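You operate a simulated robot arm through the tools that you are given. There is no shell and no other tool. Be economical: measure what you need, move in short steps, check, and stop when the job is done.

The job below is to be done with a simulated robot arm. You get a single attempt, and the scene is never put back.

JOB
Pack the one-bar green key block in the grey pack box.
Fine: the orange-label dry pack from the chamber spares drawer goes in too; shut the drawer, snap the lid on and push the box back to where its lid lay.
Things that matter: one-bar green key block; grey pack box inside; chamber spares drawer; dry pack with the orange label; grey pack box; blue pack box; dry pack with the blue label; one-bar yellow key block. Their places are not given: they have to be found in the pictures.

It is judged by the outcome, as a careful person would: the job done as asked, and still so three seconds after it is handed in. It fails if anything else is knocked over, pushed out of place, dropped, spilled or broken. Lids that push on must go on centred and level and be pressed home; caps that screw on are set level and turned clockwise until they are tight.

ROBOT AND FRAMES
A 6-joint arm with a two-finger parallel gripper, fixed in place. Base frame: the origin is at the foot of the arm, x ahead of it, y to its left, z up. Units: cm, rad, N and s.
Its first joint turns from -2.897 to 2.897 rad. Payload 4.1 kg.
The TCP is the grasp point between the finger pads, 2.3 cm short of the fingertips. In the tool frame z runs along the fingers and y along their closing line. Largest opening 9.4 cm; finger width 3.8, thickness 1; the body of the gripper, 5.4 by 9.6 cm, starts 3.9 cm behind the TCP.
Orientation is told as [roll, pitch, yaw] about the base's x, y, z axes, in that order, counted from this pose: with the fingers straight down and closing along the base's y, the tool's x points along the base's -x, its y along +y and its z along -z.

CONTROLS
- The arm moves only by the tool send_rows. Its argument "steps" is a list of rows, each a list of 3 entries, a list of its own where there are three numbers: the shift along the tool's x, y, z in units of 300 mm (1.0 is 300 mm), then the turn, a rotation vector about the tool's x, y, z in units of 180 degrees (1.0 is 180 degrees), then the closure in counts, from 0 (fully open) to 255 (shut). In form: [[[x, y, z], [ax, ay, az], grip], ...]. A call has 1 to 10 rows; each row is the pose to reach, as a shift and turn from the pose commanded when the call began, along the tool's axes at that moment. A call with a number of a shift or a turn outside -1 to 1 is refused whole. A row lasts 0.2 s, in which the tool goes at most 5 cm and 0.15 rad; a call with a longer step from one row to the next is refused whole, and so is a gripper value outside its range. Where a pose cannot be reached the arm comes as near as it can. A force on the tool above 70 N (or 10 N above the force at the start of the call, whichever is more), or a blocked arm, ends the call early, and 0.2 s more pass. The fingers move at their own pace (about 4.5 cm/s each) and stop on an object; they squeeze with about 22 N. The grip force told is the motor's: it shows also when the fingers shut on nothing. Time passes only in rows, and 0.2 s behind the last, so rows that repeat a pose let the fingers close. It gives the time, the measured TCP pose, the force on the tool (base axes), the opening and the grip force at its end, in the units of the frame above (readings bear some noise).
- Cameras (640 x 400 px; columns grow to the right, rows downward): "scene" is fixed at [21.85, -50.03, 152.72]; the picture's right is [0.97, -0.23, 0.00], its down [-0.15, -0.64, -0.76] and it looks along [0.17, 0.74, -0.66] (base axes); focal length 275 px, centre (320, 200). "wrist" rides on the gripper at [8.6, 1.6, -7.5] in the tool frame; the picture's right is [-0.18, 0.98, 0.00], its down [-0.58, -0.11, -0.81] and it looks along [-0.79, -0.15, 0.59] (tool axes); focal length 243 px, centre (320, 200).
- capture(camera): a new picture of that camera. No time passes.
- raise_lower(by): slides the trunk up (or, below 0, down) by that many cm; the arm rides with it, the base frame stays. It gives what a move gives, with no picture.
- point_at(camera, pixels): for up to 12 pixels [column, row] of the newest picture of that camera ("zoom" is the newest enlarged one), the place [x, y, z] in the base frame of the surface seen there, good to about 0.3 cm. No time passes.
- inspect(camera, box): a new picture of the part [left, top, right, bottom] of that camera's present view, enlarged. No time passes.
- finish_job(): hands the job in; it is judged then, once.

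Work in short steps. Measure before you move; look again where a grasp or a placing could have gone wrong, and mend it. You have 80 turns and 38 pictures in all, those below and enlarged ones among them. Open the gripper and draw the arm clear of the work before you hand the job in, unless the task says otherwise; then end with one line.

The tools are called after ">>>" as a command line: name --argument value ..., lists and objects as JSON in quotes. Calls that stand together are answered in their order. send_rows: Moves the arm, as the interface text tells. Its arguments: {"type":"object","properties":{"steps":{"type":"array","items":{"type":"array"}}},"required":["steps"]} The other tools are called the same way: raise_lower (by) slides the trunk up or down; capture (camera) takes a picture; point_at (camera, pixels) gives the place of the surface under pixels of a picture; inspect (camera, box) takes an enlarged picture of a part of a camera's view; finish_job () hands the job in.

At the start:

```text
time: 0.0
position: [25.48, 28.52, 117.47]
orientation: [-0.001, 0.001, 0.0]
ft_force: [-1.0, -0.8, -0.1]
width: 9.43
finger_force: 0.2
trunk travel left (down, up): [-42.5, 16.5]
```

scene: 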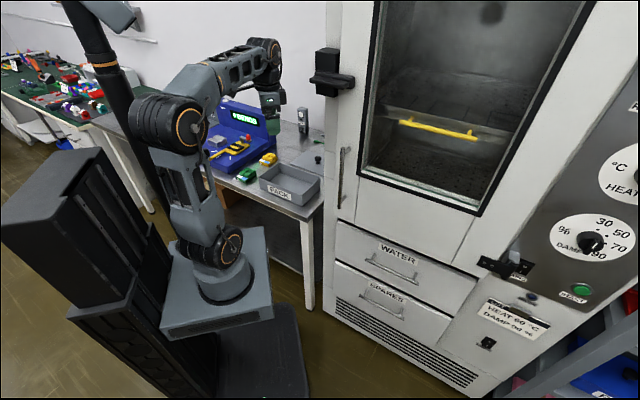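
wrist: 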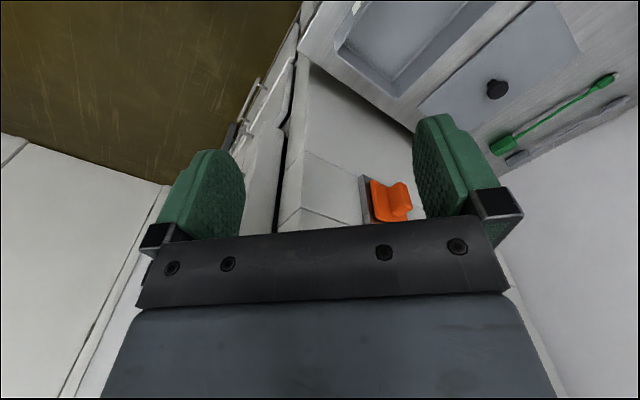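

I start by enlarging the bench and drawer parts of the scene to identify items.

>>> inspect --camera "scene" --box '[190, 90, 350, 220]'

>>> inspect --camera "scene" --box '[320, 210, 560, 380]'

>>> inspect --camera "wrist" --box '[240, 0, 640, 250]'

>>> point_at --camera "scene" --pixels '[[246, 174], [268, 159], [290, 185], [290, 193], [318, 160], [300, 150], [383, 304], [390, 268], [345, 170], [310, 205], [345, 290], [436, 320]]'

>>> point_at --camera "wrist" --pixels '[[390, 200], [495, 90], [400, 50], [360, 120], [550, 120], [540, 60], [270, 85], [230, 135]]'

```text
3.08 times, centred on (270, 155) of scene
```

zoom: 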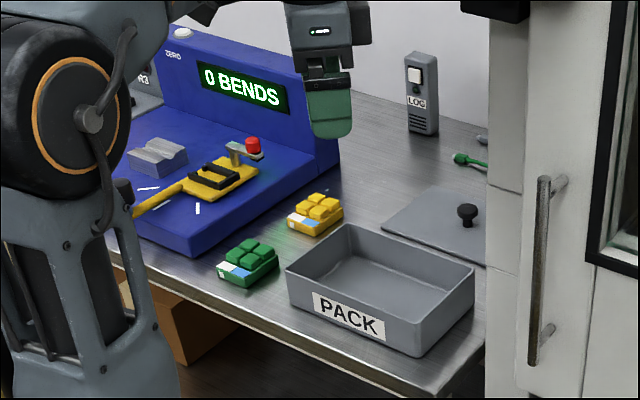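

```text
2.35 times, centred on (440, 295) of scene
```

zoom: 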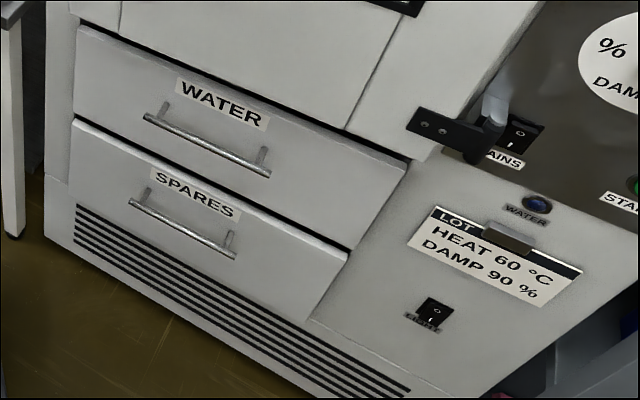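

```text
1.60 times, centred on (440, 125) of wrist
```

zoom: 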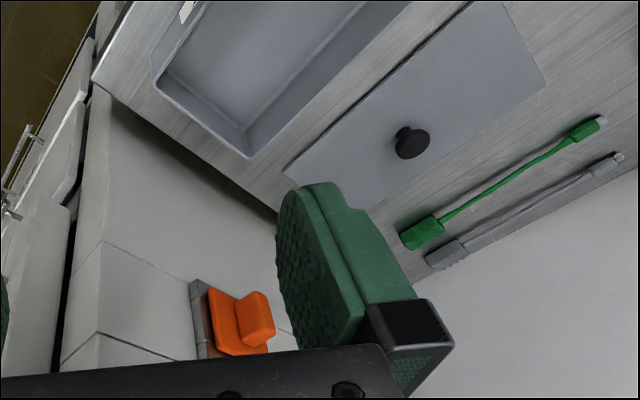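

```text
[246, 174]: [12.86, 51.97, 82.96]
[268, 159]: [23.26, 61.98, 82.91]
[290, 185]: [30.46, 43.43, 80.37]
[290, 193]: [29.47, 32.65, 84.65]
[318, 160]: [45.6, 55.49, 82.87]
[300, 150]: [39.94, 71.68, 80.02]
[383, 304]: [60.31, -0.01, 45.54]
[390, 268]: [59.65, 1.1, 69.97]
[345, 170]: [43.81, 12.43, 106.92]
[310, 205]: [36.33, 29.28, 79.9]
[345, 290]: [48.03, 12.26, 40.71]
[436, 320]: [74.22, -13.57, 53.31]
```

```text
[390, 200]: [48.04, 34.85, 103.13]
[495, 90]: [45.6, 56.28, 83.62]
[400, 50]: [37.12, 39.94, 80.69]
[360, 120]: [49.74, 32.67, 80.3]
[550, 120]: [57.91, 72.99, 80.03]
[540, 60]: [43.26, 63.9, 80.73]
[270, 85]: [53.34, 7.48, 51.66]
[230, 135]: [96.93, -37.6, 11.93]
```

Green block, yellow block, box, lid with knob and the SPARES drawer are found; now I measure their edges in detail.

>>> point_at --camera "scene" --pixels '[[359, 296], [381, 307], [404, 319], [370, 297], [336, 263], [450, 317], [335, 293], [436, 343], [362, 289], [404, 310], [367, 257], [413, 281]]'

>>> inspect --camera "scene" --box '[235, 135, 325, 191]'

```text
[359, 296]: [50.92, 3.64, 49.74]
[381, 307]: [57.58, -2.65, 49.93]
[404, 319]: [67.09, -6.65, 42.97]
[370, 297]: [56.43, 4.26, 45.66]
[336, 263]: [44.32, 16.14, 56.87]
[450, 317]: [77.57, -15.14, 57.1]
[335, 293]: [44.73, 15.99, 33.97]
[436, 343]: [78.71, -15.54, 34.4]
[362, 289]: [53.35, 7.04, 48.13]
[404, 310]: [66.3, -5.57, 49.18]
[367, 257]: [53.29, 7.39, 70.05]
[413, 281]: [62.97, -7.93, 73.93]
```

```text
7.11 times, centred on (280, 163) of scene
```

zoom: 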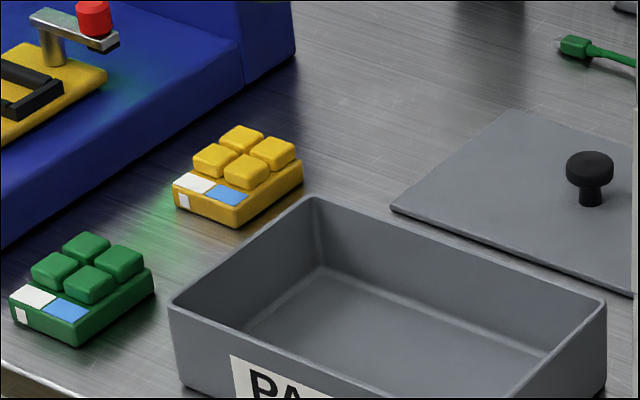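

Measuring block, box and lid corners from this zoom.

>>> point_at --camera "zoom" --pixels '[[12, 298], [78, 342], [153, 268], [86, 243], [88, 270], [314, 198], [172, 304], [604, 303], [320, 268], [395, 207], [530, 112], [590, 160]]'

>>> point_at --camera "scene" --pixels '[[292, 205], [321, 177], [261, 178], [294, 209], [320, 193], [263, 190], [311, 148], [290, 163], [322, 176], [285, 180], [268, 158], [300, 185]]'

```text
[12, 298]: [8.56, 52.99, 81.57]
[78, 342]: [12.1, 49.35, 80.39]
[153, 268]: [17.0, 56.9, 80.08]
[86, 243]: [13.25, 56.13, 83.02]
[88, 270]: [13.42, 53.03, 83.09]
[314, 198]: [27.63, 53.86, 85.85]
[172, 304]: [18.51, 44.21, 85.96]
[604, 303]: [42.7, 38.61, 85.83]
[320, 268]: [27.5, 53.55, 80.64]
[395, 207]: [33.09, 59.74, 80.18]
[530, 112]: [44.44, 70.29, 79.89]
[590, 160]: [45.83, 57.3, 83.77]
```

```text
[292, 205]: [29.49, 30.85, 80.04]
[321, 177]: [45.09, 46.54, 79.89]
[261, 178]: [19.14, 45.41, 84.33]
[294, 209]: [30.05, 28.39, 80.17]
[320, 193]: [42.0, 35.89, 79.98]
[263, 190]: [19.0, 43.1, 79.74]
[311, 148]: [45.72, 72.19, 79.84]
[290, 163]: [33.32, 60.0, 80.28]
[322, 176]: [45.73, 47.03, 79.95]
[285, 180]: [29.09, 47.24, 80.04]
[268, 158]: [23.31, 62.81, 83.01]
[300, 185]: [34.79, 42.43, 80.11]
```

Box centre is about (30.6, 41.4), turned 45°, lid knob about (45.8, 57), green block about (13.3, 54). I move to hover above the green block with the tool turned 45° so the fingers line up with the block.

>>> send_rows --steps '[[[0.05, 0.1, 0.06], [0, 0, -0.031], 0], [[0.1, 0.21, 0.13], [0, 0, -0.062], 0], [[0.15, 0.32, 0.2], [0, 0, -0.094], 0], [[0.2, 0.43, 0.27], [0, 0, -0.125], 0], [[0.25, 0.54, 0.34], [0, 0, -0.156], 0], [[0.3, 0.65, 0.41], [0, 0, -0.187], 0], [[0.35, 0.76, 0.47], [0, 0, -0.219], 0], [[0.4, 0.85, 0.52], [0, 0, -0.25], 0], [[0.4, 0.85, 0.52], [0, 0, -0.25], 0]]'

>>> capture --camera "wrist"

```text
time: 2.0
position: [13.52, 54.0, 101.82]
orientation: [-0.001, -0.001, 0.788]
ft_force: [0.6, 0.1, 0.0]
width: 9.4
finger_force: 0.0
trunk travel left (down, up): [-42.5, 16.5]
```

```text
31 pictures are left
```

wrist: 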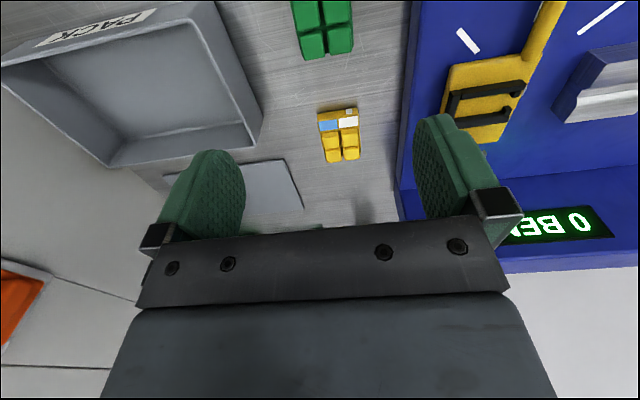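

The green block is at (322, 28), with the fixture edge at column ~405. Measuring block edges.

>>> point_at --camera "wrist" --pixels '[[294, 5], [303, 58], [353, 50], [351, 5], [318, 25], [328, 12], [412, 50], [403, 150], [322, 110], [340, 145], [262, 145], [108, 166]]'

```text
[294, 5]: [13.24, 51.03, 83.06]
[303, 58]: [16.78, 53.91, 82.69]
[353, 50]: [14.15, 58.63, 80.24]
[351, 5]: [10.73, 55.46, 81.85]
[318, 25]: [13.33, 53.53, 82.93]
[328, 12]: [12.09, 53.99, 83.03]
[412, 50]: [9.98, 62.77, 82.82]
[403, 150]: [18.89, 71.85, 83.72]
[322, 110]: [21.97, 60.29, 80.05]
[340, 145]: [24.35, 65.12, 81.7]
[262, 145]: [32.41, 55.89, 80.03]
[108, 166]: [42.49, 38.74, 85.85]
```

Block centre works out as (12.8, 53.7), width 5.2 along the closing line; fixture clearance is ~5.8 cm. Descend to z 82.8 and close.

>>> send_rows --steps '[[[0.025, 0.009, 0.14], [0, 0, 0], 0], [[0.025, 0.009, 0.28], [0, 0, 0], 0], [[0.025, 0.009, 0.42], [0, 0, 0], 0], [[0.025, 0.009, 0.54], [0, 0, 0], 0], [[0.025, 0.009, 0.633], [0, 0, 0], 0], [[0.025, 0.009, 0.633], [0, 0, 0], 0], [[0.025, 0.009, 0.633], [0, 0, 0], 200], [[0.025, 0.009, 0.633], [0, 0, 0], 255], [[0.025, 0.009, 0.633], [0, 0, 0], 255], [[0.025, 0.009, 0.633], [0, 0, 0], 255]]'

```text
time: 4.2
position: [12.91, 53.72, 82.88]
orientation: [0.0, 0.001, 0.786]
ft_force: [0.8, 0.1, 0.4]
width: 5.5
finger_force: 22.3
trunk travel left (down, up): [-42.5, 16.5]
```

Block gripped (width 5.5). Lift and carry over the left half of the box, then lower to just above the floor (TCP ≈ 83.6).

>>> send_rows --steps '[[[0, 0, -0.12], [0, 0, 0], 255], [[0, 0, -0.25], [0, 0, 0], 255], [[0, 0, -0.4], [0, 0, 0], 255], [[-0.03, -0.13, -0.4], [0, 0, 0], 255], [[-0.06, -0.26, -0.4], [0, 0, 0], 255], [[-0.1, -0.4, -0.4], [0, 0, 0], 255], [[-0.127, -0.552, -0.4], [0, 0, 0], 255], [[-0.127, -0.552, -0.4], [0, 0, 0], 255]]'

>>> capture --camera "wrist"

```text
time: 6.0
position: [27.39, 45.04, 95.02]
orientation: [0.0, -0.001, 0.788]
ft_force: [0.1, -0.3, -0.1]
width: 5.51
finger_force: 21.3
trunk travel left (down, up): [-42.5, 16.5]
```

```text
30 pictures are left
```

wrist: 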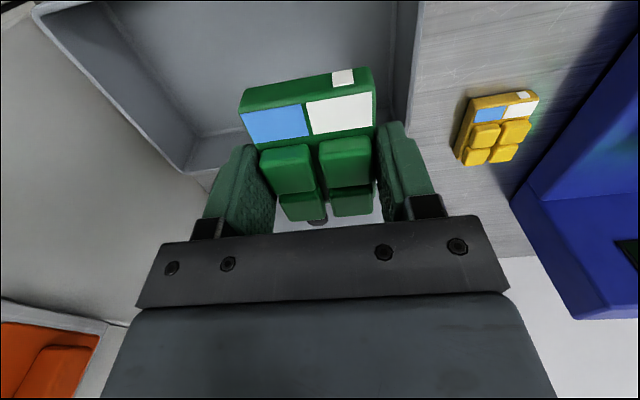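

Block held well over the box. Lower slowly to z ≈ 83.6, and stop on contact.

>>> send_rows --steps '[[[0, 0, 0.13], [0, 0, 0], 255], [[0, 0, 0.25], [0, 0, 0], 255], [[0, 0, 0.33], [0, 0, 0], 255], [[0, 0, 0.365], [0, 0, 0], 255], [[0, 0, 0.38], [0, 0, 0], 255], [[0, 0, 0.38], [0, 0, 0], 255]]'

```text
time: 7.4
position: [27.05, 44.75, 83.48]
orientation: [-0.002, -0.001, 0.787]
ft_force: [-0.1, -1.1, -0.4]
width: 5.51
finger_force: 21.5
trunk travel left (down, up): [-42.5, 16.5]
```

No contact yet; lower 0.2 more, then open to about 7 cm and rise.

>>> send_rows --steps '[[[0, 0, 0.007], [0, 0, 0], 255], [[0, 0, 0.01], [0, 0, 0], 255], [[0, 0, 0.01], [0, 0, 0], 70], [[0, 0, 0.01], [0, 0, 0], 70], [[0, 0, 0.01], [0, 0, 0], 70], [[0, 0, -0.1], [0, 0, 0], 70], [[0, 0, -0.25], [0, 0, 0], 70], [[0, 0, -0.4], [0, 0, 0], 70], [[0, 0, -0.55], [0, 0, 0], 70], [[0, 0, -0.7], [0, 0, 0], 0]]'

>>> capture --camera "scene"

```text
time: 9.6
position: [27.08, 44.63, 104.45]
orientation: [0.0, 0.001, 0.785]
ft_force: [-0.6, -0.1, -0.2]
width: 9.42
finger_force: 0.0
trunk travel left (down, up): [-42.5, 16.5]
```

```text
29 pictures are left
```

scene: 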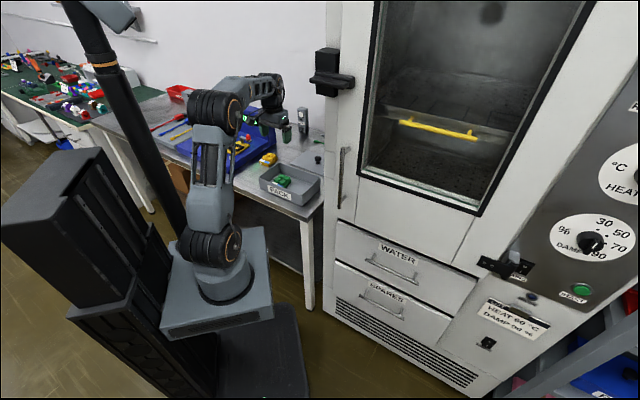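

Green block sits in the box. Before going to the drawer I measure the platform and trunk so the opened drawer won't meet them.

>>> point_at --camera "scene" --pixels '[[264, 228], [272, 303], [168, 325], [168, 338], [295, 395], [275, 304], [230, 262], [222, 180], [300, 305], [285, 305], [283, 182], [264, 270]]'

>>> inspect --camera "scene" --box '[250, 155, 330, 205]'

```text
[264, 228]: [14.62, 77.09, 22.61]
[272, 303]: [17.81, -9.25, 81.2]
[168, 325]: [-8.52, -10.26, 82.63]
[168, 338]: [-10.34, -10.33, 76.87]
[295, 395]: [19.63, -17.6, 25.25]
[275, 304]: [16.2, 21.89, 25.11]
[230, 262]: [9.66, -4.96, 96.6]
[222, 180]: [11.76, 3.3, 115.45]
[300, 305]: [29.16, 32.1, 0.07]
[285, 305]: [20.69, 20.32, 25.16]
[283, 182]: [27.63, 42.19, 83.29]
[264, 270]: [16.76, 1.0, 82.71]
```

```text
8.00 times, centred on (290, 180) of scene
```

zoom: 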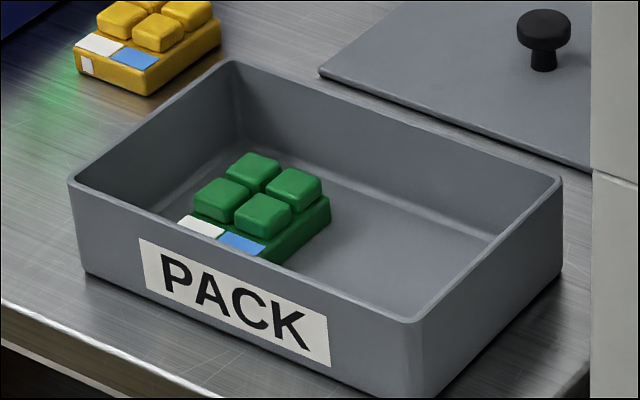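

Green block lies flat in the box. The arm base platform (z≈82.7, x<18) clears the drawer's travel. I now swing the arm away from the table, toward the front of the chamber.

>>> send_rows --steps '[[[0.11, -0.11, 0], [0, 0, 0], 0], [[0.22, -0.22, 0], [0, 0, 0], 0], [[0.33, -0.33, 0], [0, 0, 0], 0], [[0.44, -0.44, 0], [0, 0, 0], 0], [[0.55, -0.55, 0], [0, 0, 0], 0], [[0.66, -0.66, 0], [0, 0, 0], 0], [[0.77, -0.77, 0], [0, 0, 0], 0], [[0.88, -0.88, 0], [0, 0, 0], 0], [[0.97, -0.97, 0], [0, 0, 0], 0]]'

```text
time: 11.6
position: [27.26, 3.45, 104.25]
orientation: [0.0, 0.0, 0.787]
ft_force: [-1.0, -1.0, 0.2]
width: 9.38
finger_force: 0.1
trunk travel left (down, up): [-42.5, 16.5]
```

Now shift to in front of the drawer handle line (x≈44, y≈−17) while pitching the tool toward the chamber face.

>>> send_rows --steps '[[[0.008, -0.09, 0], [0, -0.047, 0], 0], [[0.016, -0.18, 0], [0, -0.094, 0], 0], [[0.024, -0.27, 0], [0, -0.141, 0], 0], [[0.032, -0.36, 0], [0, -0.188, 0], 0], [[0.04, -0.45, 0], [0, -0.235, 0], 0], [[0.048, -0.54, 0], [0, -0.282, 0], 0], [[0.056, -0.63, 0], [0, -0.329, 0], 0], [[0.064, -0.72, 0], [0, -0.376, 0], 0], [[0.072, -0.81, 0], [0, -0.423, 0], 0], [[0.08, -0.89, 0], [0, -0.47, 0], 0]]'

```text
time: 13.8
position: [44.72, -17.07, 104.52]
orientation: [-0.013, -1.48, 0.797]
ft_force: [-0.7, -0.4, 0.0]
width: 9.41
finger_force: 0.1
trunk travel left (down, up): [-42.5, 16.5]
```

Pitch reached about −85°. Now roll the tool 90° about its axis so the fingers close vertically.

>>> send_rows --steps '[[[0, 0, 0], [0, -0.03, 0], 0]]'

>>> send_rows --steps '[[[0, 0, 0], [0, 0, 0.047], 0], [[0, 0, 0], [0, 0, 0.094], 0], [[0, 0, 0], [0, 0, 0.141], 0], [[0, 0, 0], [0, 0, 0.188], 0], [[0, 0, 0], [0, 0, 0.235], 0], [[0, 0, 0], [0, 0, 0.282], 0], [[0, 0, 0], [0, 0, 0.329], 0], [[0, 0, 0], [0, 0, 0.376], 0], [[0, 0, 0], [0, 0, 0.423], 0], [[0, 0, 0], [0, 0, 0.47], 0]]'

>>> send_rows --steps '[[[0, 0, 0], [0, 0, 0.03], 0], [[0, 0, 0], [0, 0, 0.03], 0]]'

>>> raise_lower --by -30

>>> capture --camera "scene"

```text
time: 14.2
position: [44.47, -17.02, 104.38]
orientation: [-2.598, -1.568, -2.899]
ft_force: [-0.9, 0.1, -0.4]
width: 9.39
finger_force: 0.1
trunk travel left (down, up): [-42.5, 16.5]
```

```text
time: 16.4
position: [44.43, -17.2, 104.53]
orientation: [1.571, -0.09, -0.786]
ft_force: [0.0, -0.8, -0.1]
width: 9.4
finger_force: 0.1
trunk travel left (down, up): [-42.5, 16.5]
```

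```text
time: 17.0
position: [44.48, -17.16, 104.37]
orientation: [1.571, 0.001, -0.785]
ft_force: [0.1, -1.6, -0.1]
width: 9.38
finger_force: 0.0
trunk travel left (down, up): [-42.5, 16.5]
```

```text
time: 20.0
position: [44.47, -17.09, 74.5]
orientation: [1.572, 0.001, -0.788]
ft_force: [0.1, 0.5, 0.5]
width: 9.36
finger_force: 0.0
trunk travel left (down, up): [-12.5, 46.5]
```

```text
27 pictures are left
```

scene: 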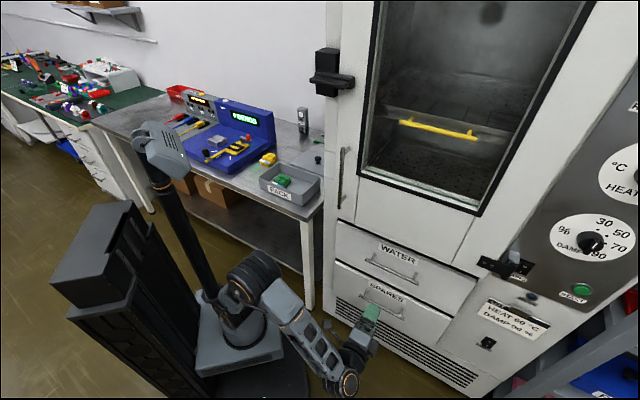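

Arm is properly posed. Lower to handle height (z≈49.9) and trim yaw by 1.8°, staying 18 cm out, then look with the wrist camera.

>>> send_rows --steps '[[[0, -0.14, 0], [0, 0.003, 0], 0], [[0, -0.28, 0], [0, 0.006, 0], 0], [[0, -0.42, 0], [0, 0.01, 0], 0], [[0, -0.56, 0], [0, 0.01, 0], 0], [[0, -0.7, 0], [0, 0.01, 0], 0], [[0, -0.82, 0], [0, 0.01, 0], 0], [[0, -0.82, 0.13], [0, 0.01, 0], 0], [[0, -0.82, 0.26], [0, 0.01, 0], 0], [[0, -0.82, 0.26], [0, 0.01, 0], 0]]'

>>> capture --camera "wrist"

>>> inspect --camera "scene" --box '[330, 250, 450, 350]'

```text
time: 22.0
position: [50.23, -11.53, 49.75]
orientation: [1.572, 0.001, -0.754]
ft_force: [0.3, -0.3, 0.2]
width: 9.39
finger_force: 0.2
trunk travel left (down, up): [-12.5, 46.5]
```

```text
26 pictures are left
```

wrist: 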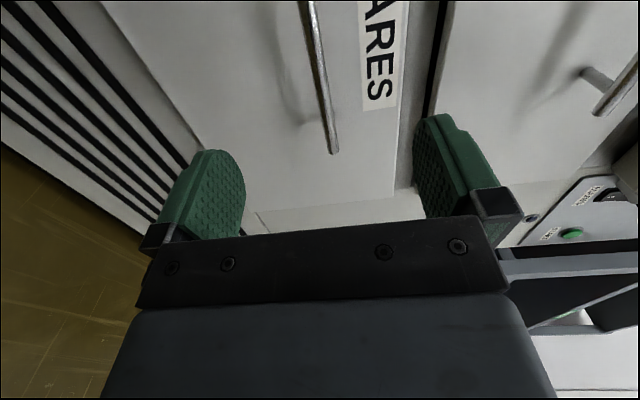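

```text
4.00 times, centred on (390, 300) of scene
```

zoom: 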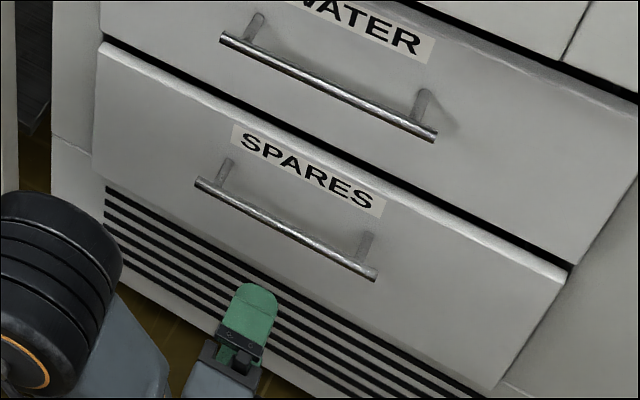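

The bar runs (305,0)-(333,152) in the wrist picture. Measuring bar points there and in the zoom.

>>> point_at --camera "wrist" --pixels '[[333, 148], [327, 110], [320, 70], [312, 30], [306, 3], [350, 170]]'

>>> point_at --camera "zoom" --pixels '[[200, 184], [240, 206], [285, 230], [330, 253], [370, 274], [300, 250], [100, 45], [570, 270]]'

```text
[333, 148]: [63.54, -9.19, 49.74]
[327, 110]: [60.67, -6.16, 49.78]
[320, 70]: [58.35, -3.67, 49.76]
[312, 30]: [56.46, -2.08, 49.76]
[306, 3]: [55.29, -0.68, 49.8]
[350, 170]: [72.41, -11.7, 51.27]
```

```text
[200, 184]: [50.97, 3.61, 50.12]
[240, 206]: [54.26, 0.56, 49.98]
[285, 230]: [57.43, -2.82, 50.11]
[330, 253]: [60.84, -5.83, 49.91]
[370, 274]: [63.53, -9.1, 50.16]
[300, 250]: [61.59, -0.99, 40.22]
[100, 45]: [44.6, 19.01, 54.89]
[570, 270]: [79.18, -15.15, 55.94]
```

The bar is really at 45°, centre (57.2, −2.75, 49.8). Undo the yaw trim, centre on it, advance 11.2 cm and close.

>>> send_rows --steps '[[[0.015, 0, 0.12], [0, -0.005, 0], 0], [[0.025, 0, 0.24], [0, -0.01, 0], 0], [[0.032, 0, 0.33], [0, -0.01, 0], 0], [[0.032, 0, 0.373], [0, -0.01, 0], 0], [[0.032, 0, 0.373], [0, -0.01, 0], 150], [[0.032, 0, 0.373], [0, -0.01, 0], 255], [[0.032, 0, 0.373], [0, -0.01, 0], 255], [[0.032, 0, 0.373], [0, -0.01, 0], 255], [[0.032, 0, 0.373], [0, -0.01, 0], 255]]'

```text
time: 24.0
position: [56.85, -2.89, 49.57]
orientation: [1.566, 0.0, -0.785]
ft_force: [1.9, -0.1, -13.3]
width: 1.17
finger_force: 28.0
trunk travel left (down, up): [-12.5, 46.5]
```

Bar gripped (width 1.17). Pull straight out gently, 10 cm first.

>>> send_rows --steps '[[[0, 0, -0.03], [0, 0, 0], 255], [[0, 0, -0.07], [0, 0, 0], 255], [[0, 0, -0.12], [0, 0, 0], 255], [[0, 0, -0.17], [0, 0, 0], 255], [[0, 0, -0.22], [0, 0, 0], 255], [[0, 0, -0.27], [0, 0, 0], 255], [[0, 0, -0.32], [0, 0, 0], 255], [[0, 0, -0.37], [0, 0, 0], 255], [[0, 0, -0.37], [0, 0, 0], 255]]'

>>> capture --camera "scene"

```text
time: 26.0
position: [49.18, -10.59, 49.64]
orientation: [1.569, 0.001, -0.783]
ft_force: [-5.9, 5.6, -22.3]
width: 1.13
finger_force: 45.4
trunk travel left (down, up): [-12.5, 46.5]
```

```text
24 pictures are left
```

scene: 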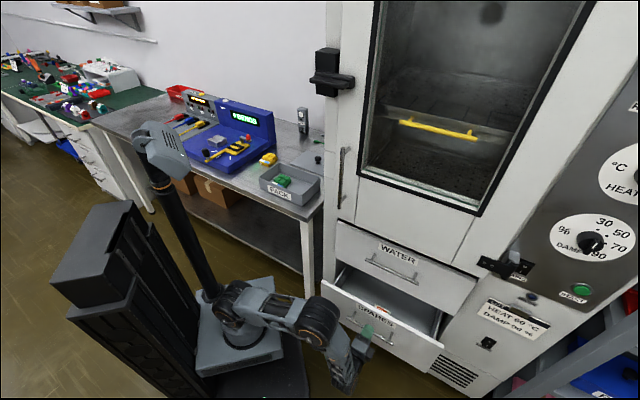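

The drawer opened ~11 cm. Pull another 9 cm.

>>> send_rows --steps '[[[0, 0.005, -0.05], [0, 0, 0], 255], [[0, 0.01, -0.1], [0, 0, 0], 255], [[0, 0.012, -0.15], [0, 0, 0], 255], [[0, 0.012, -0.2], [0, 0, 0], 255], [[0, 0.012, -0.25], [0, 0, 0], 255], [[0, 0.012, -0.3], [0, 0, 0], 255], [[0, 0.012, -0.3], [0, 0, 0], 255]]'

>>> inspect --camera "scene" --box '[290, 230, 480, 380]'

```text
time: 27.6
position: [42.72, -17.15, 49.67]
orientation: [1.558, 0.009, -0.785]
ft_force: [-17.3, 15.9, -59.5]
width: 1.18
finger_force: 45.1
trunk travel left (down, up): [-12.5, 46.5]
```

```text
2.67 times, centred on (385, 305) of scene
```

zoom: 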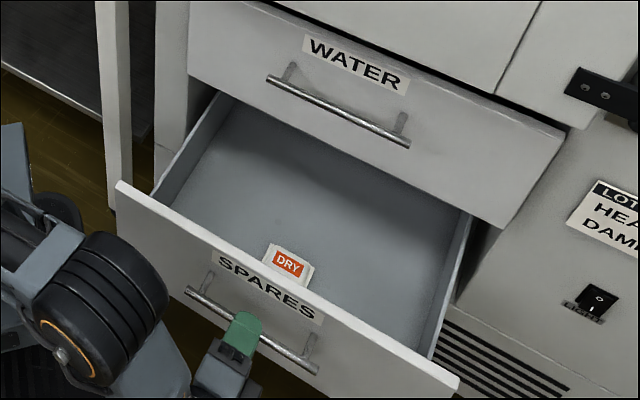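

Orange "DRY" pack is visible at zoom (288,265), just behind the drawer front. Measure it, release the handle and back away.

>>> point_at --camera "zoom" --pixels '[[288, 264], [272, 244], [314, 264], [262, 262], [303, 284], [290, 200], [120, 185], [455, 382], [215, 95], [465, 215], [300, 295], [340, 285]]'

>>> send_rows --steps '[[[0, -0.012, 0], [0, 0, 0], 255], [[0, -0.012, 0], [0, 0, 0], 100], [[0, -0.012, 0], [0, 0, 0], 0], [[0, -0.012, 0], [0, 0, 0], 0], [[0, -0.012, 0], [0, 0, 0], 0], [[0, -0.012, -0.1], [0, 0, 0], 0], [[0, -0.012, -0.22], [0, 0, 0], 0], [[0, -0.012, -0.22], [0, 0, 0], 0]]'

```text
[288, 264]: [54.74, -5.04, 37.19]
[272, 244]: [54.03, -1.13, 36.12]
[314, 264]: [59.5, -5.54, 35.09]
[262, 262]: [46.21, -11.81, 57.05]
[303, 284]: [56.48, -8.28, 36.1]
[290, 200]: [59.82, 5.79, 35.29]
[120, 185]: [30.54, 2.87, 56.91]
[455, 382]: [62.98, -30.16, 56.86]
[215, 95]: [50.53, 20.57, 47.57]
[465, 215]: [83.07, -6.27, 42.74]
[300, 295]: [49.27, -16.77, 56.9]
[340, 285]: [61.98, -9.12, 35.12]
```

```text
time: 29.4
position: [38.07, -21.66, 49.77]
orientation: [1.571, 0.0, -0.785]
ft_force: [0.6, 0.2, 0.3]
width: 9.42
finger_force: 0.0
trunk travel left (down, up): [-12.5, 46.5]
```

Pack is at (54.7,−5.0,37), radius 55 — at the reach limit and near the chamber face. I regrip the handle and pull the drawer another ~7 cm for room.

>>> send_rows --steps '[[[0, -0.008, 0.12], [0, 0, 0], 0], [[0, -0.008, 0.22], [0, 0, 0], 0], [[0, -0.008, 0.22], [0, 0, 0], 150], [[0, -0.008, 0.22], [0, 0, 0], 255], [[0, -0.008, 0.22], [0, 0, 0], 255], [[0, -0.008, 0.22], [0, 0, 0], 255], [[0, -0.008, 0.17], [0, 0, 0], 255], [[0, -0.008, 0.12], [0, 0, 0], 255], [[0, -0.008, 0.05], [0, 0, 0], 255], [[0, -0.008, -0.01], [0, 0, 0], 255]]'

```text
time: 31.6
position: [37.81, -22.02, 49.64]
orientation: [1.571, 0.0, -0.785]
ft_force: [7.4, -8.6, 11.7]
width: 1.1
finger_force: 44.9
trunk travel left (down, up): [-12.5, 46.5]
```

Pulled freely. Release, back off 8 cm, rise and look in the drawer.

>>> send_rows --steps '[[[0, 0, 0], [0, 0, 0], 100], [[0, 0, 0], [0, 0, 0], 0], [[0, 0, 0], [0, 0, 0], 0], [[0, 0, 0], [0, 0, 0], 0], [[0, 0, -0.12], [0, 0, 0], 0], [[0, 0, -0.2], [0, 0, 0], 0], [[0, 0.15, -0.2], [0, 0, 0], 0], [[0, 0.3, -0.2], [0, 0, 0], 0], [[0, 0.45, -0.2], [0, 0, 0], 0], [[0, 0.6, -0.2], [0, 0, 0], 0]]'

>>> inspect --camera "scene" --box '[290, 230, 480, 380]'

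```text
time: 33.8
position: [33.79, -26.11, 67.51]
orientation: [1.571, 0.001, -0.785]
ft_force: [0.7, -0.7, 0.2]
width: 9.41
finger_force: 0.1
trunk travel left (down, up): [-12.5, 46.5]
```

```text
2.67 times, centred on (385, 305) of scene
```

zoom: 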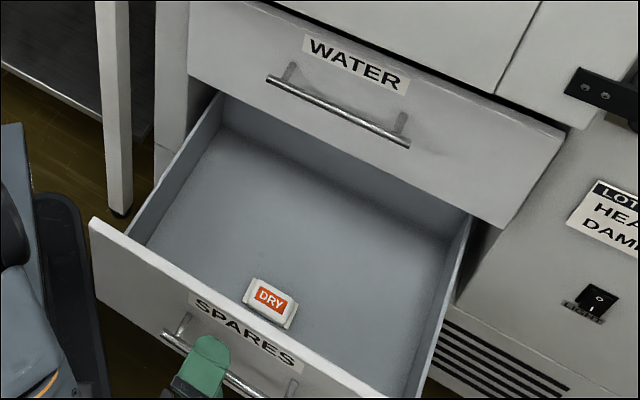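

Drawer more open; measuring the pack and drawer edges.

>>> point_at --camera "zoom" --pixels '[[271, 299], [254, 280], [296, 299], [287, 327], [245, 301], [258, 300], [284, 306], [240, 320], [95, 222], [380, 397], [140, 240], [300, 345]]'

```text
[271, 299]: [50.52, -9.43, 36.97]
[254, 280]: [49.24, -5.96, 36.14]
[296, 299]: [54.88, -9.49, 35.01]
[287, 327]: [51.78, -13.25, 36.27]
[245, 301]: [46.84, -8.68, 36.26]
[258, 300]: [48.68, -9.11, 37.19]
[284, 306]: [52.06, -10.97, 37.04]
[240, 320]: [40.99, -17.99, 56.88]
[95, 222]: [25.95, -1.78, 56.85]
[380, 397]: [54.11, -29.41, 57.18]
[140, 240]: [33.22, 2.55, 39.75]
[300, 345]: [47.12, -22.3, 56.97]
```

Pack: centre (50.5,−9.6,36), 6.7 long along the drawer front, 3.6 across. I raise, turn the tool downward and bring it above the pack.

>>> send_rows --steps '[[[0, 0.12, 0], [0.047, 0, 0], 0], [[0, 0.24, 0], [0.094, 0, 0], 0], [[0, 0.33, 0], [0.141, 0, 0], 0], [[0, 0.33, 0.05], [0.188, 0, 0], 0], [[0, 0.33, 0.15], [0.235, 0, 0], 0], [[0, 0.33, 0.27], [0.282, 0, 0], 0], [[0, 0.33, 0.39], [0.329, 0, 0], 0], [[0, 0.33, 0.51], [0.376, 0, 0], 0], [[0, 0.33, 0.63], [0.423, 0, 0], 0], [[0, 0.33, 0.72], [0.47, 0, 0], 0]]'

>>> send_rows --steps '[[[0, 0, 0], [0.03, 0, 0], 0], [[0, 0, 0], [0.03, 0, 0], 0]]'

>>> capture --camera "wrist"

```text
time: 36.0
position: [48.87, -10.83, 77.39]
orientation: [0.092, -0.001, -0.785]
ft_force: [0.3, -0.3, 0.3]
width: 9.4
finger_force: 0.0
trunk travel left (down, up): [-12.5, 46.5]
```

```text
time: 36.6
position: [48.84, -10.9, 77.41]
orientation: [-0.002, 0.0, -0.785]
ft_force: [0.4, -0.2, -0.8]
width: 9.39
finger_force: 0.1
trunk travel left (down, up): [-12.5, 46.5]
```

```text
21 pictures are left
```

wrist: 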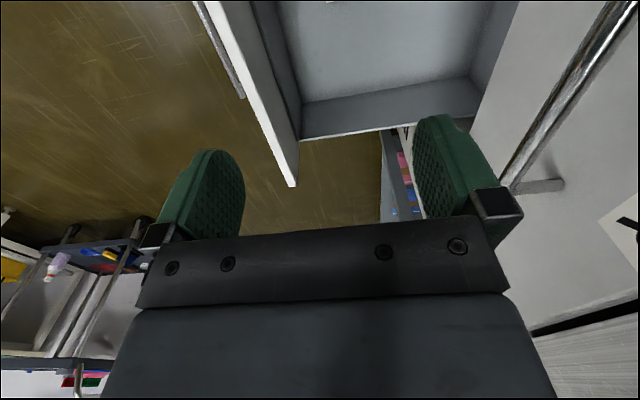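

Gripper is above the drawer between its front and the chamber. Centre over the pack and descend to z≈50, then look.

>>> send_rows --steps '[[[-0.008, 0.07, 0.13], [0, 0, 0], 0], [[-0.008, 0.07, 0.28], [0, 0, 0], 0], [[-0.008, 0.07, 0.43], [0, 0, 0], 0], [[-0.008, 0.07, 0.58], [0, 0, 0], 0], [[-0.008, 0.07, 0.73], [0, 0, 0], 0], [[-0.008, 0.07, 0.86], [0, 0, 0], 0], [[-0.008, 0.07, 0.913], [0, 0, 0], 0], [[-0.008, 0.07, 0.913], [0, 0, 0], 0]]'

>>> capture --camera "wrist"

```text
time: 38.4
position: [50.55, -9.65, 50.05]
orientation: [0.002, 0.0, -0.784]
ft_force: [-0.8, -0.1, -0.5]
width: 9.41
finger_force: 0.1
trunk travel left (down, up): [-12.5, 46.5]
```

```text
20 pictures are left
```

wrist: 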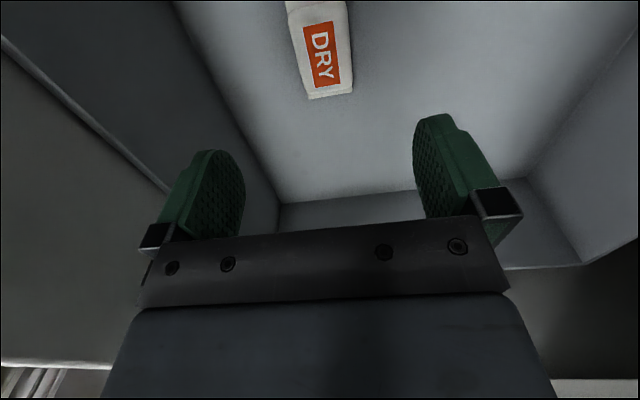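

Pack at (320,45) aligned with fingers; a quick refinement of its place.

>>> point_at --camera "wrist" --pixels '[[322, 55], [310, 97], [352, 92], [288, 5], [345, 5], [302, 50], [345, 50], [330, 150]]'

```text
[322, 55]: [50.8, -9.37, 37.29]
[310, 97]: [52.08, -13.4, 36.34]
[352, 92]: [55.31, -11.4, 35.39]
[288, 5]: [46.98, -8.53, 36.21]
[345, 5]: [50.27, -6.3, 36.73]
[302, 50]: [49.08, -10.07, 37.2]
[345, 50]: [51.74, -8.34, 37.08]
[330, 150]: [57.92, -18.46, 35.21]
```

Well centred. Descend to z≈37.7 and close.

>>> send_rows --steps '[[[-0.005, 0.008, 0.13], [0, 0, 0], 0], [[-0.005, 0.008, 0.26], [0, 0, 0], 0], [[-0.005, 0.008, 0.36], [0, 0, 0], 0], [[-0.005, 0.008, 0.405], [0, 0, 0], 0], [[-0.005, 0.008, 0.41], [0, 0, 0], 0], [[-0.005, 0.008, 0.41], [0, 0, 0], 150], [[-0.005, 0.008, 0.41], [0, 0, 0], 255], [[-0.005, 0.008, 0.41], [0, 0, 0], 255], [[-0.005, 0.008, 0.41], [0, 0, 0], 255], [[-0.005, 0.008, 0.41], [0, 0, 0], 255]]'

```text
time: 40.6
position: [50.78, -9.45, 37.66]
orientation: [0.001, -0.002, -0.787]
ft_force: [0.1, 0.0, -0.5]
width: 4.26
finger_force: 21.7
trunk travel left (down, up): [-12.5, 46.5]
```

Pack gripped (4.26 wide). Lift straight up 28 cm and check the hold.

>>> send_rows --steps '[[[0, 0, -0.08], [0, 0, 0], 255], [[0, 0, -0.2], [0, 0, 0], 255], [[0, 0, -0.33], [0, 0, 0], 255], [[0, 0, -0.46], [0, 0, 0], 255], [[0, 0, -0.6], [0, 0, 0], 255], [[0, 0, -0.74], [0, 0, 0], 255], [[0, 0, -0.86], [0, 0, 0], 255], [[0, 0, -0.95], [0, 0, 0], 255], [[0, 0, -0.95], [0, 0, 0], 255]]'

>>> capture --camera "wrist"

```text
time: 42.6
position: [50.79, -9.46, 66.35]
orientation: [0.0, 0.001, -0.787]
ft_force: [0.1, -0.4, -1.2]
width: 4.27
finger_force: 21.9
trunk travel left (down, up): [-12.5, 46.5]
```

```text
19 pictures are left
```

wrist: 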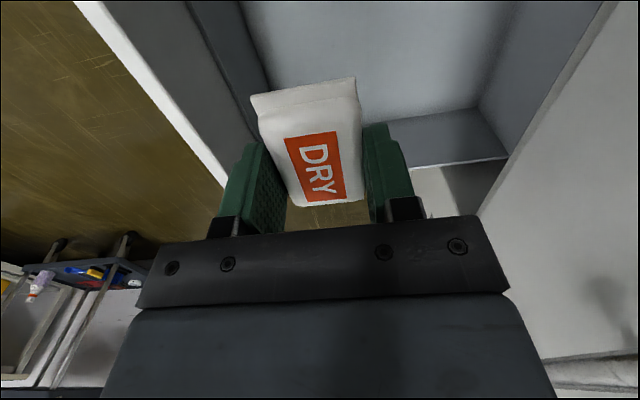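

Pack is held firmly. Back away from the chamber face, raise the trunk 30 cm, and swing to a waypoint.

>>> send_rows --steps '[[[0, -0.13, 0], [0, 0, 0], 255], [[0, -0.27, 0], [0, 0, 0], 255], [[0, -0.41, 0], [0, 0, 0], 255], [[0, -0.55, 0], [0, 0, 0], 255], [[0, -0.667, 0], [0, 0, 0], 255], [[0, -0.667, 0], [0, 0, 0], 255]]'

>>> raise_lower --by 30

>>> send_rows --steps '[[[0.12, 0.05, 0], [0, 0, 0], 255], [[0.24, 0.1, 0], [0, 0, 0], 255], [[0.37, 0.15, 0], [0, 0, 0], 255], [[0.5, 0.2, 0], [0, 0, 0], 255], [[0.63, 0.25, 0], [0, 0, 0], 255], [[0.75, 0.31, 0], [0, 0, 0], 255], [[0.853, 0.353, 0], [0, 0, 0], 255], [[0.853, 0.353, 0], [0, 0, 0], 255]]'

```text
time: 44.0
position: [36.69, -23.64, 66.37]
orientation: [-0.001, 0.001, -0.786]
ft_force: [-0.2, -0.9, -0.9]
width: 4.28
finger_force: 22.5
trunk travel left (down, up): [-12.5, 46.5]
```

```text
time: 47.0
position: [36.76, -23.71, 96.32]
orientation: [0.0, 0.001, -0.787]
ft_force: [0.1, 0.6, 0.2]
width: 4.31
finger_force: 22.1
trunk travel left (down, up): [-42.5, 16.5]
```

```text
time: 48.8
position: [26.54, 1.89, 96.78]
orientation: [-0.002, 0.001, -0.785]
ft_force: [-0.8, 0.4, -0.8]
width: 4.3
finger_force: 21.9
out of reach, approached as far as the arm can: row 7, 8
trunk travel left (down, up): [-42.5, 16.5]
```

Slight reach limit near the base axis, harmless. Continue to above the right half of the box.

>>> send_rows --steps '[[[0.08, 0.12, 0], [0, 0, 0], 255], [[0.16, 0.24, 0], [0, 0, 0], 255], [[0.24, 0.36, 0], [0, 0, 0], 255], [[0.32, 0.49, 0], [0, 0, 0], 255], [[0.4, 0.62, 0], [0, 0, 0], 255], [[0.48, 0.75, 0], [0, 0, 0], 255], [[0.56, 0.88, 0], [0, 0, 0], 255], [[0.64, 0.995, 0], [0, 0, 0], 255], [[0.64, 0.995, 0], [0, 0, 0], 255]]'

>>> capture --camera "wrist"

```text
time: 50.8
position: [33.97, 36.51, 96.92]
orientation: [-0.001, 0.001, -0.785]
ft_force: [0.1, -0.7, 0.1]
width: 4.3
finger_force: 21.8
trunk travel left (down, up): [-42.5, 16.5]
```

```text
18 pictures are left
```

wrist: 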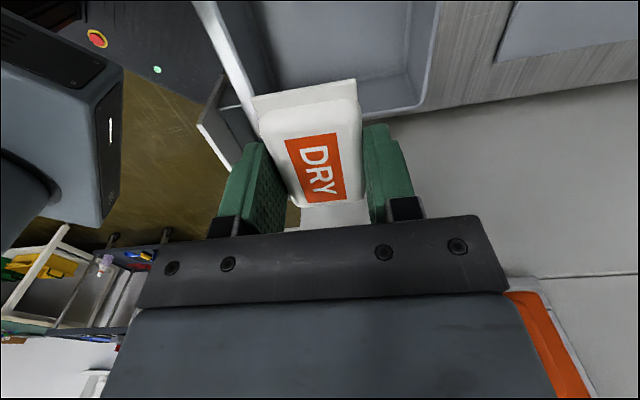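

Shift to the box's right-half centre and lower the pack to just above the floor (TCP≈83.3), then release with a limited opening.

>>> send_rows --steps '[[[0.047, 0.037, 0.1], [0, 0, 0], 255], [[0.047, 0.037, 0.24], [0, 0, 0], 255], [[0.047, 0.037, 0.36], [0, 0, 0], 255], [[0.047, 0.037, 0.42], [0, 0, 0], 255], [[0.047, 0.037, 0.447], [0, 0, 0], 255], [[0.047, 0.037, 0.455], [0, 0, 0], 255], [[0.047, 0.037, 0.455], [0, 0, 0], 255]]'

```text
time: 52.4
position: [33.84, 38.34, 83.09]
orientation: [0.0, 0.0, -0.785]
ft_force: [0.4, 0.0, 0.2]
width: 4.28
finger_force: 22.0
trunk travel left (down, up): [-42.5, 16.5]
```

Release with ~7 cm opening, then rise.

>>> send_rows --steps '[[[0, 0, 0.005], [0, 0, 0], 255], [[0, 0, 0.005], [0, 0, 0], 75], [[0, 0, 0.005], [0, 0, 0], 75], [[0, 0, 0.005], [0, 0, 0], 75], [[0, 0, -0.08], [0, 0, 0], 75], [[0, 0, -0.2], [0, 0, 0], 75], [[0, 0, -0.34], [0, 0, 0], 75], [[0, 0, -0.48], [0, 0, 0], 0], [[0, 0, -0.48], [0, 0, 0], 0]]'

>>> inspect --camera "scene" --box '[230, 130, 340, 210]'

```text
time: 54.4
position: [33.94, 38.25, 97.48]
orientation: [0.0, -0.002, -0.785]
ft_force: [0.0, -0.6, 1.0]
width: 9.4
finger_force: 0.1
trunk travel left (down, up): [-42.5, 16.5]
```

```text
5.00 times, centred on (285, 170) of scene
```

zoom: 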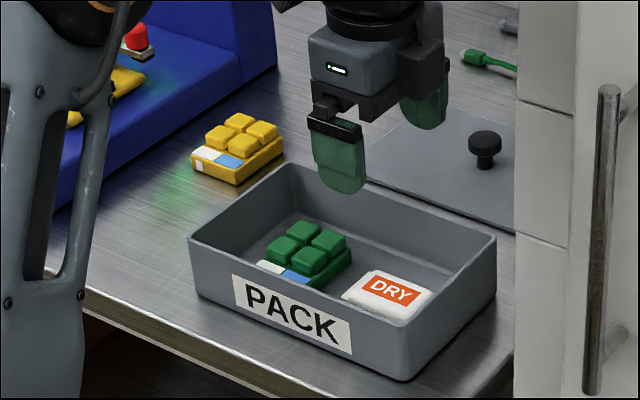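

Both items lie flat in the box, below the rim. Now hover over the lid's knob (≈(45.8,57)) to test reach.

>>> send_rows --steps '[[[0.03, 0.12, 0], [0, 0, 0], 0], [[0.06, 0.25, 0], [0, 0, 0], 0], [[0.09, 0.38, 0], [0, 0, 0], 0], [[0.12, 0.51, 0], [0, 0, 0], 0], [[0.14, 0.63, 0], [0, 0, 0], 0], [[0.16, 0.72, 0], [0, 0, 0], 0], [[0.16, 0.72, 0], [0, 0, 0], 0]]'

>>> capture --camera "wrist"

```text
time: 56.0
position: [42.47, 52.23, 96.42]
orientation: [0.0, 0.001, -0.786]
ft_force: [-0.1, 0.7, -0.1]
width: 9.39
finger_force: 0.0
out of reach, approached as far as the arm can: row 5, 6, 7
trunk travel left (down, up): [-42.5, 16.5]
```

```text
16 pictures are left
```

wrist: 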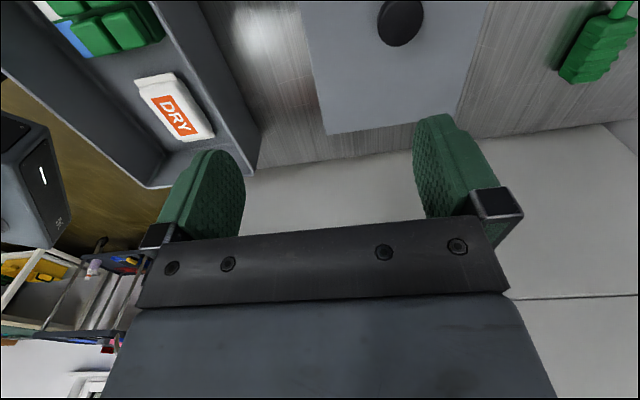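

Out of reach with a vertical tool here (67 cm max; knob at 73). I'll turn the tool so it closes along the lid's long side and lean it outward about the closing axis, which keeps the lid level. First turn yaw by 90° while backing off.

>>> send_rows --steps '[[[0, -0.05, 0], [0, 0, -0.047], 0], [[0, -0.1, 0], [0, 0, -0.094], 0], [[0, -0.15, 0], [0, 0, -0.141], 0], [[0, -0.2, 0], [0, 0, -0.188], 0], [[0, -0.2, 0], [0, 0, -0.235], 0], [[0, -0.2, 0], [0, 0, -0.282], 0], [[0, -0.2, 0], [0, 0, -0.329], 0], [[0, -0.2, 0], [0, 0, -0.376], 0], [[0, -0.2, 0], [0, 0, -0.423], 0], [[0, -0.2, 0], [0, 0, -0.47], 0]]'

>>> send_rows --steps '[[[0, 0, 0], [0, 0, -0.03], 0], [[0, 0, 0], [0, 0, -0.03], 0]]'

>>> raise_lower --by 5

```text
time: 58.2
position: [38.65, 49.09, 106.03]
orientation: [-0.023, 0.073, 0.673]
ft_force: [0.9, 0.4, 0.5]
width: 9.42
finger_force: 0.1
out of reach, approached as far as the arm can: row 1, 2, 3, 4, 5, 6, 7, 8, 9, 10
trunk travel left (down, up): [-42.5, 16.5]
```

```text
time: 58.8
position: [38.63, 49.2, 106.16]
orientation: [-0.018, 0.077, 0.765]
ft_force: [-0.1, 0.5, 0.1]
width: 9.37
finger_force: 0.0
trunk travel left (down, up): [-42.5, 16.5]
```

```text
time: 59.7
position: [38.74, 49.23, 111.13]
orientation: [-0.019, 0.074, 0.762]
ft_force: [0.0, -0.7, 0.4]
width: 9.4
finger_force: 0.0
trunk travel left (down, up): [-47.5, 11.5]
```

The solver lifted it a bit; orientation now [−0.02,0.08,0.76]. Apply an outward lean of 0.40 rad (pitch −0.40), fixing the small yaw/roll errors, and lower by 8 cm.

>>> send_rows --steps '[[[0, 0, 0.06], [-0.0015, -0.038, -0.002], 0], [[0, 0, 0.12], [-0.003, -0.076, -0.003], 0], [[0, 0, 0.2], [-0.005, -0.114, -0.005], 0], [[0, 0, 0.27], [-0.006, -0.152, -0.0064], 0], [[0, 0, 0.27], [-0.006, -0.152, -0.0064], 0]]'

```text
time: 60.9
position: [41.84, 53.59, 101.25]
orientation: [-0.018, -0.078, 0.754]
ft_force: [0.7, -1.9, 0.1]
width: 9.41
finger_force: 0.2
out of reach, approached as far as the arm can: row 1, 2, 3, 4, 5
trunk travel left (down, up): [-47.5, 11.5]
```

The controller keeps the commanded (not measured) pose, which was beyond reach. Bring the commanded pose back 12 cm toward the base, with the lean kept, to get a clean solution.

>>> send_rows --steps '[[[0.09, 0, -0.046], [0, 0, 0], 0], [[0.18, 0, -0.092], [0, 0, 0], 0], [[0.27, 0, -0.138], [0, 0, 0], 0], [[0.355, 0, -0.184], [0, 0, 0], 0], [[0.355, 0, -0.184], [0, 0, 0], 0], [[0.355, 0, -0.184], [0, 0, 0], 0]]'

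```text
time: 62.3
position: [39.67, 53.84, 105.48]
orientation: [-0.022, -0.072, 0.755]
ft_force: [-0.4, 1.2, 0.1]
width: 9.4
finger_force: 0.2
out of reach, approached as far as the arm can: row 1, 2, 3, 4, 5, 6
trunk travel left (down, up): [-47.5, 11.5]
```

Unexpected; I look at the arm's configuration.

>>> capture --camera "scene"

```text
15 pictures are left
```

scene: 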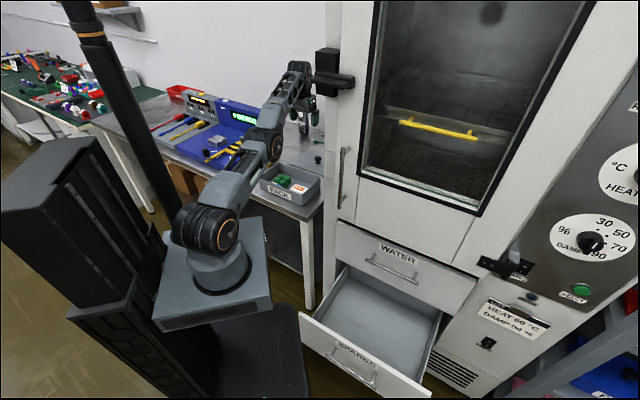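

The arm is nearly straight; the solver seems stuck. Undo the lean in the commanded pose and hold, to recover a clean pose.

>>> send_rows --steps '[[[0, 0, 0], [0, 0.038, 0], 0], [[0.04, 0, -0.02], [0, 0.076, 0], 0], [[0.08, 0, -0.04], [0, 0.114, 0], 0], [[0.12, 0, -0.06], [0, 0.152, 0], 0], [[0.12, 0, -0.06], [0, 0.152, 0], 0], [[0.12, 0, -0.06], [0, 0.152, 0], 0], [[0.12, 0, -0.06], [0, 0.152, 0], 0]]'

```text
time: 63.9
position: [34.6, 47.76, 105.47]
orientation: [-0.022, 0.406, 0.745]
ft_force: [-0.5, -0.8, 0.5]
width: 9.39
finger_force: 0.0
out of reach, approached as far as the arm can: row 1, 2, 3, 4, 5, 6, 7
trunk travel left (down, up): [-47.5, 11.5]
```

It's a wrist-configuration limit picked up from the horizontal-tool manoeuvre. I'll undo it by retracing through the horizontal pose, which I need anyway to shut the drawer. First level the tool and move back toward the base.

>>> send_rows --steps '[[[0.08, 0, 0.03], [0, -0.04, 0], 0], [[0.16, 0, 0.07], [0, -0.08, 0], 0], [[0.25, 0, 0.11], [0, -0.129, 0], 0], [[0.337, 0, 0.145], [0, -0.129, 0], 0], [[0.337, 0, 0.145], [0, -0.129, 0], 0]]'

```text
refused: row 3 steps farther than a row can; nothing moved
```

One row's turn was slightly too big; resend.

>>> send_rows --steps '[[[0.08, 0, 0.03], [0, -0.04, 0], 0], [[0.16, 0, 0.07], [0, -0.08, 0], 0], [[0.25, 0, 0.11], [0, -0.12, 0], 0], [[0.337, 0, 0.145], [0, -0.129, 0], 0], [[0.337, 0, 0.145], [0, -0.129, 0], 0]]'

```text
time: 65.1
position: [26.61, 40.33, 105.36]
orientation: [-0.021, 0.001, 0.754]
ft_force: [0.2, -0.9, -0.3]
width: 9.39
finger_force: 0.1
trunk travel left (down, up): [-47.5, 11.5]
```

Clean now. Test the outward lean here, close to the base (pitch −0.40).

>>> send_rows --steps '[[[0, 0, 0], [-0.003, -0.04, -0.005], 0], [[0, 0, 0], [-0.006, -0.08, -0.01], 0], [[0, 0, 0], [-0.007, -0.12, -0.01], 0], [[0, 0, 0], [-0.007, -0.127, -0.01], 0], [[0, 0, 0], [-0.007, -0.127, -0.01], 0]]'

```text
time: 66.3
position: [26.67, 40.19, 105.4]
orientation: [-0.006, -0.398, 0.792]
ft_force: [0.2, 0.1, 0.1]
width: 9.42
finger_force: 0.0
trunk travel left (down, up): [-47.5, 11.5]
```

The lean works. Now advance to hover above the knob at z≈92.

>>> send_rows --steps '[[[-0.1, -0.009, 0.12], [0, 0, 0], 0], [[-0.2, -0.018, 0.24], [0, 0, 0], 0], [[-0.3, -0.027, 0.36], [0, 0, 0], 0], [[-0.4, -0.036, 0.48], [0, 0, 0], 0], [[-0.5, -0.045, 0.6], [0, 0, 0], 0], [[-0.56, -0.05, 0.67], [0, 0, 0], 0], [[-0.613, -0.053, 0.728], [0, 0, 0], 0], [[-0.613, -0.053, 0.728], [0, 0, 0], 0]]'

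>>> capture --camera "wrist"

```text
time: 68.1
position: [45.77, 56.92, 92.18]
orientation: [-0.004, -0.395, 0.79]
ft_force: [-0.4, 1.4, 1.0]
width: 9.41
finger_force: 0.0
trunk travel left (down, up): [-47.5, 11.5]
```

```text
14 pictures are left
```

wrist: 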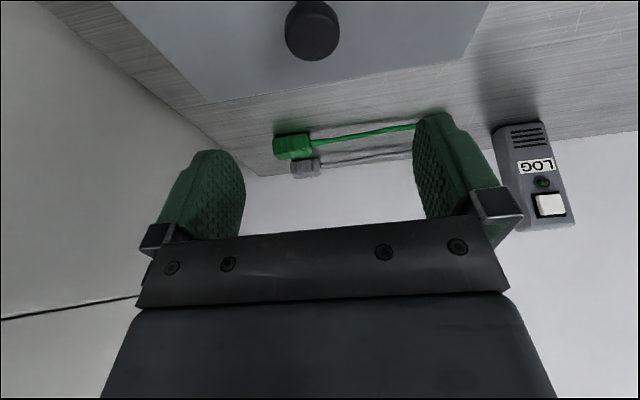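

Reached. The knob shows at (312,30), lid edges around it; measure them.

>>> point_at --camera "wrist" --pixels '[[312, 30], [287, 30], [338, 30], [312, 58], [312, 5], [207, 104], [468, 57], [490, 2], [330, 82], [298, 12], [120, 10]]'

```text
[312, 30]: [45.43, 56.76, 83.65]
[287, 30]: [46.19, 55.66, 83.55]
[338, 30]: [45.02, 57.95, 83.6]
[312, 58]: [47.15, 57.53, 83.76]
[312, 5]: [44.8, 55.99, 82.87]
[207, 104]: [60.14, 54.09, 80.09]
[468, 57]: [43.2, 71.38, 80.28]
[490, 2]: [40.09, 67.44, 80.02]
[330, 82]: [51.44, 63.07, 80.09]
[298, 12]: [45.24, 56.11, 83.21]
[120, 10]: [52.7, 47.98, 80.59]
```

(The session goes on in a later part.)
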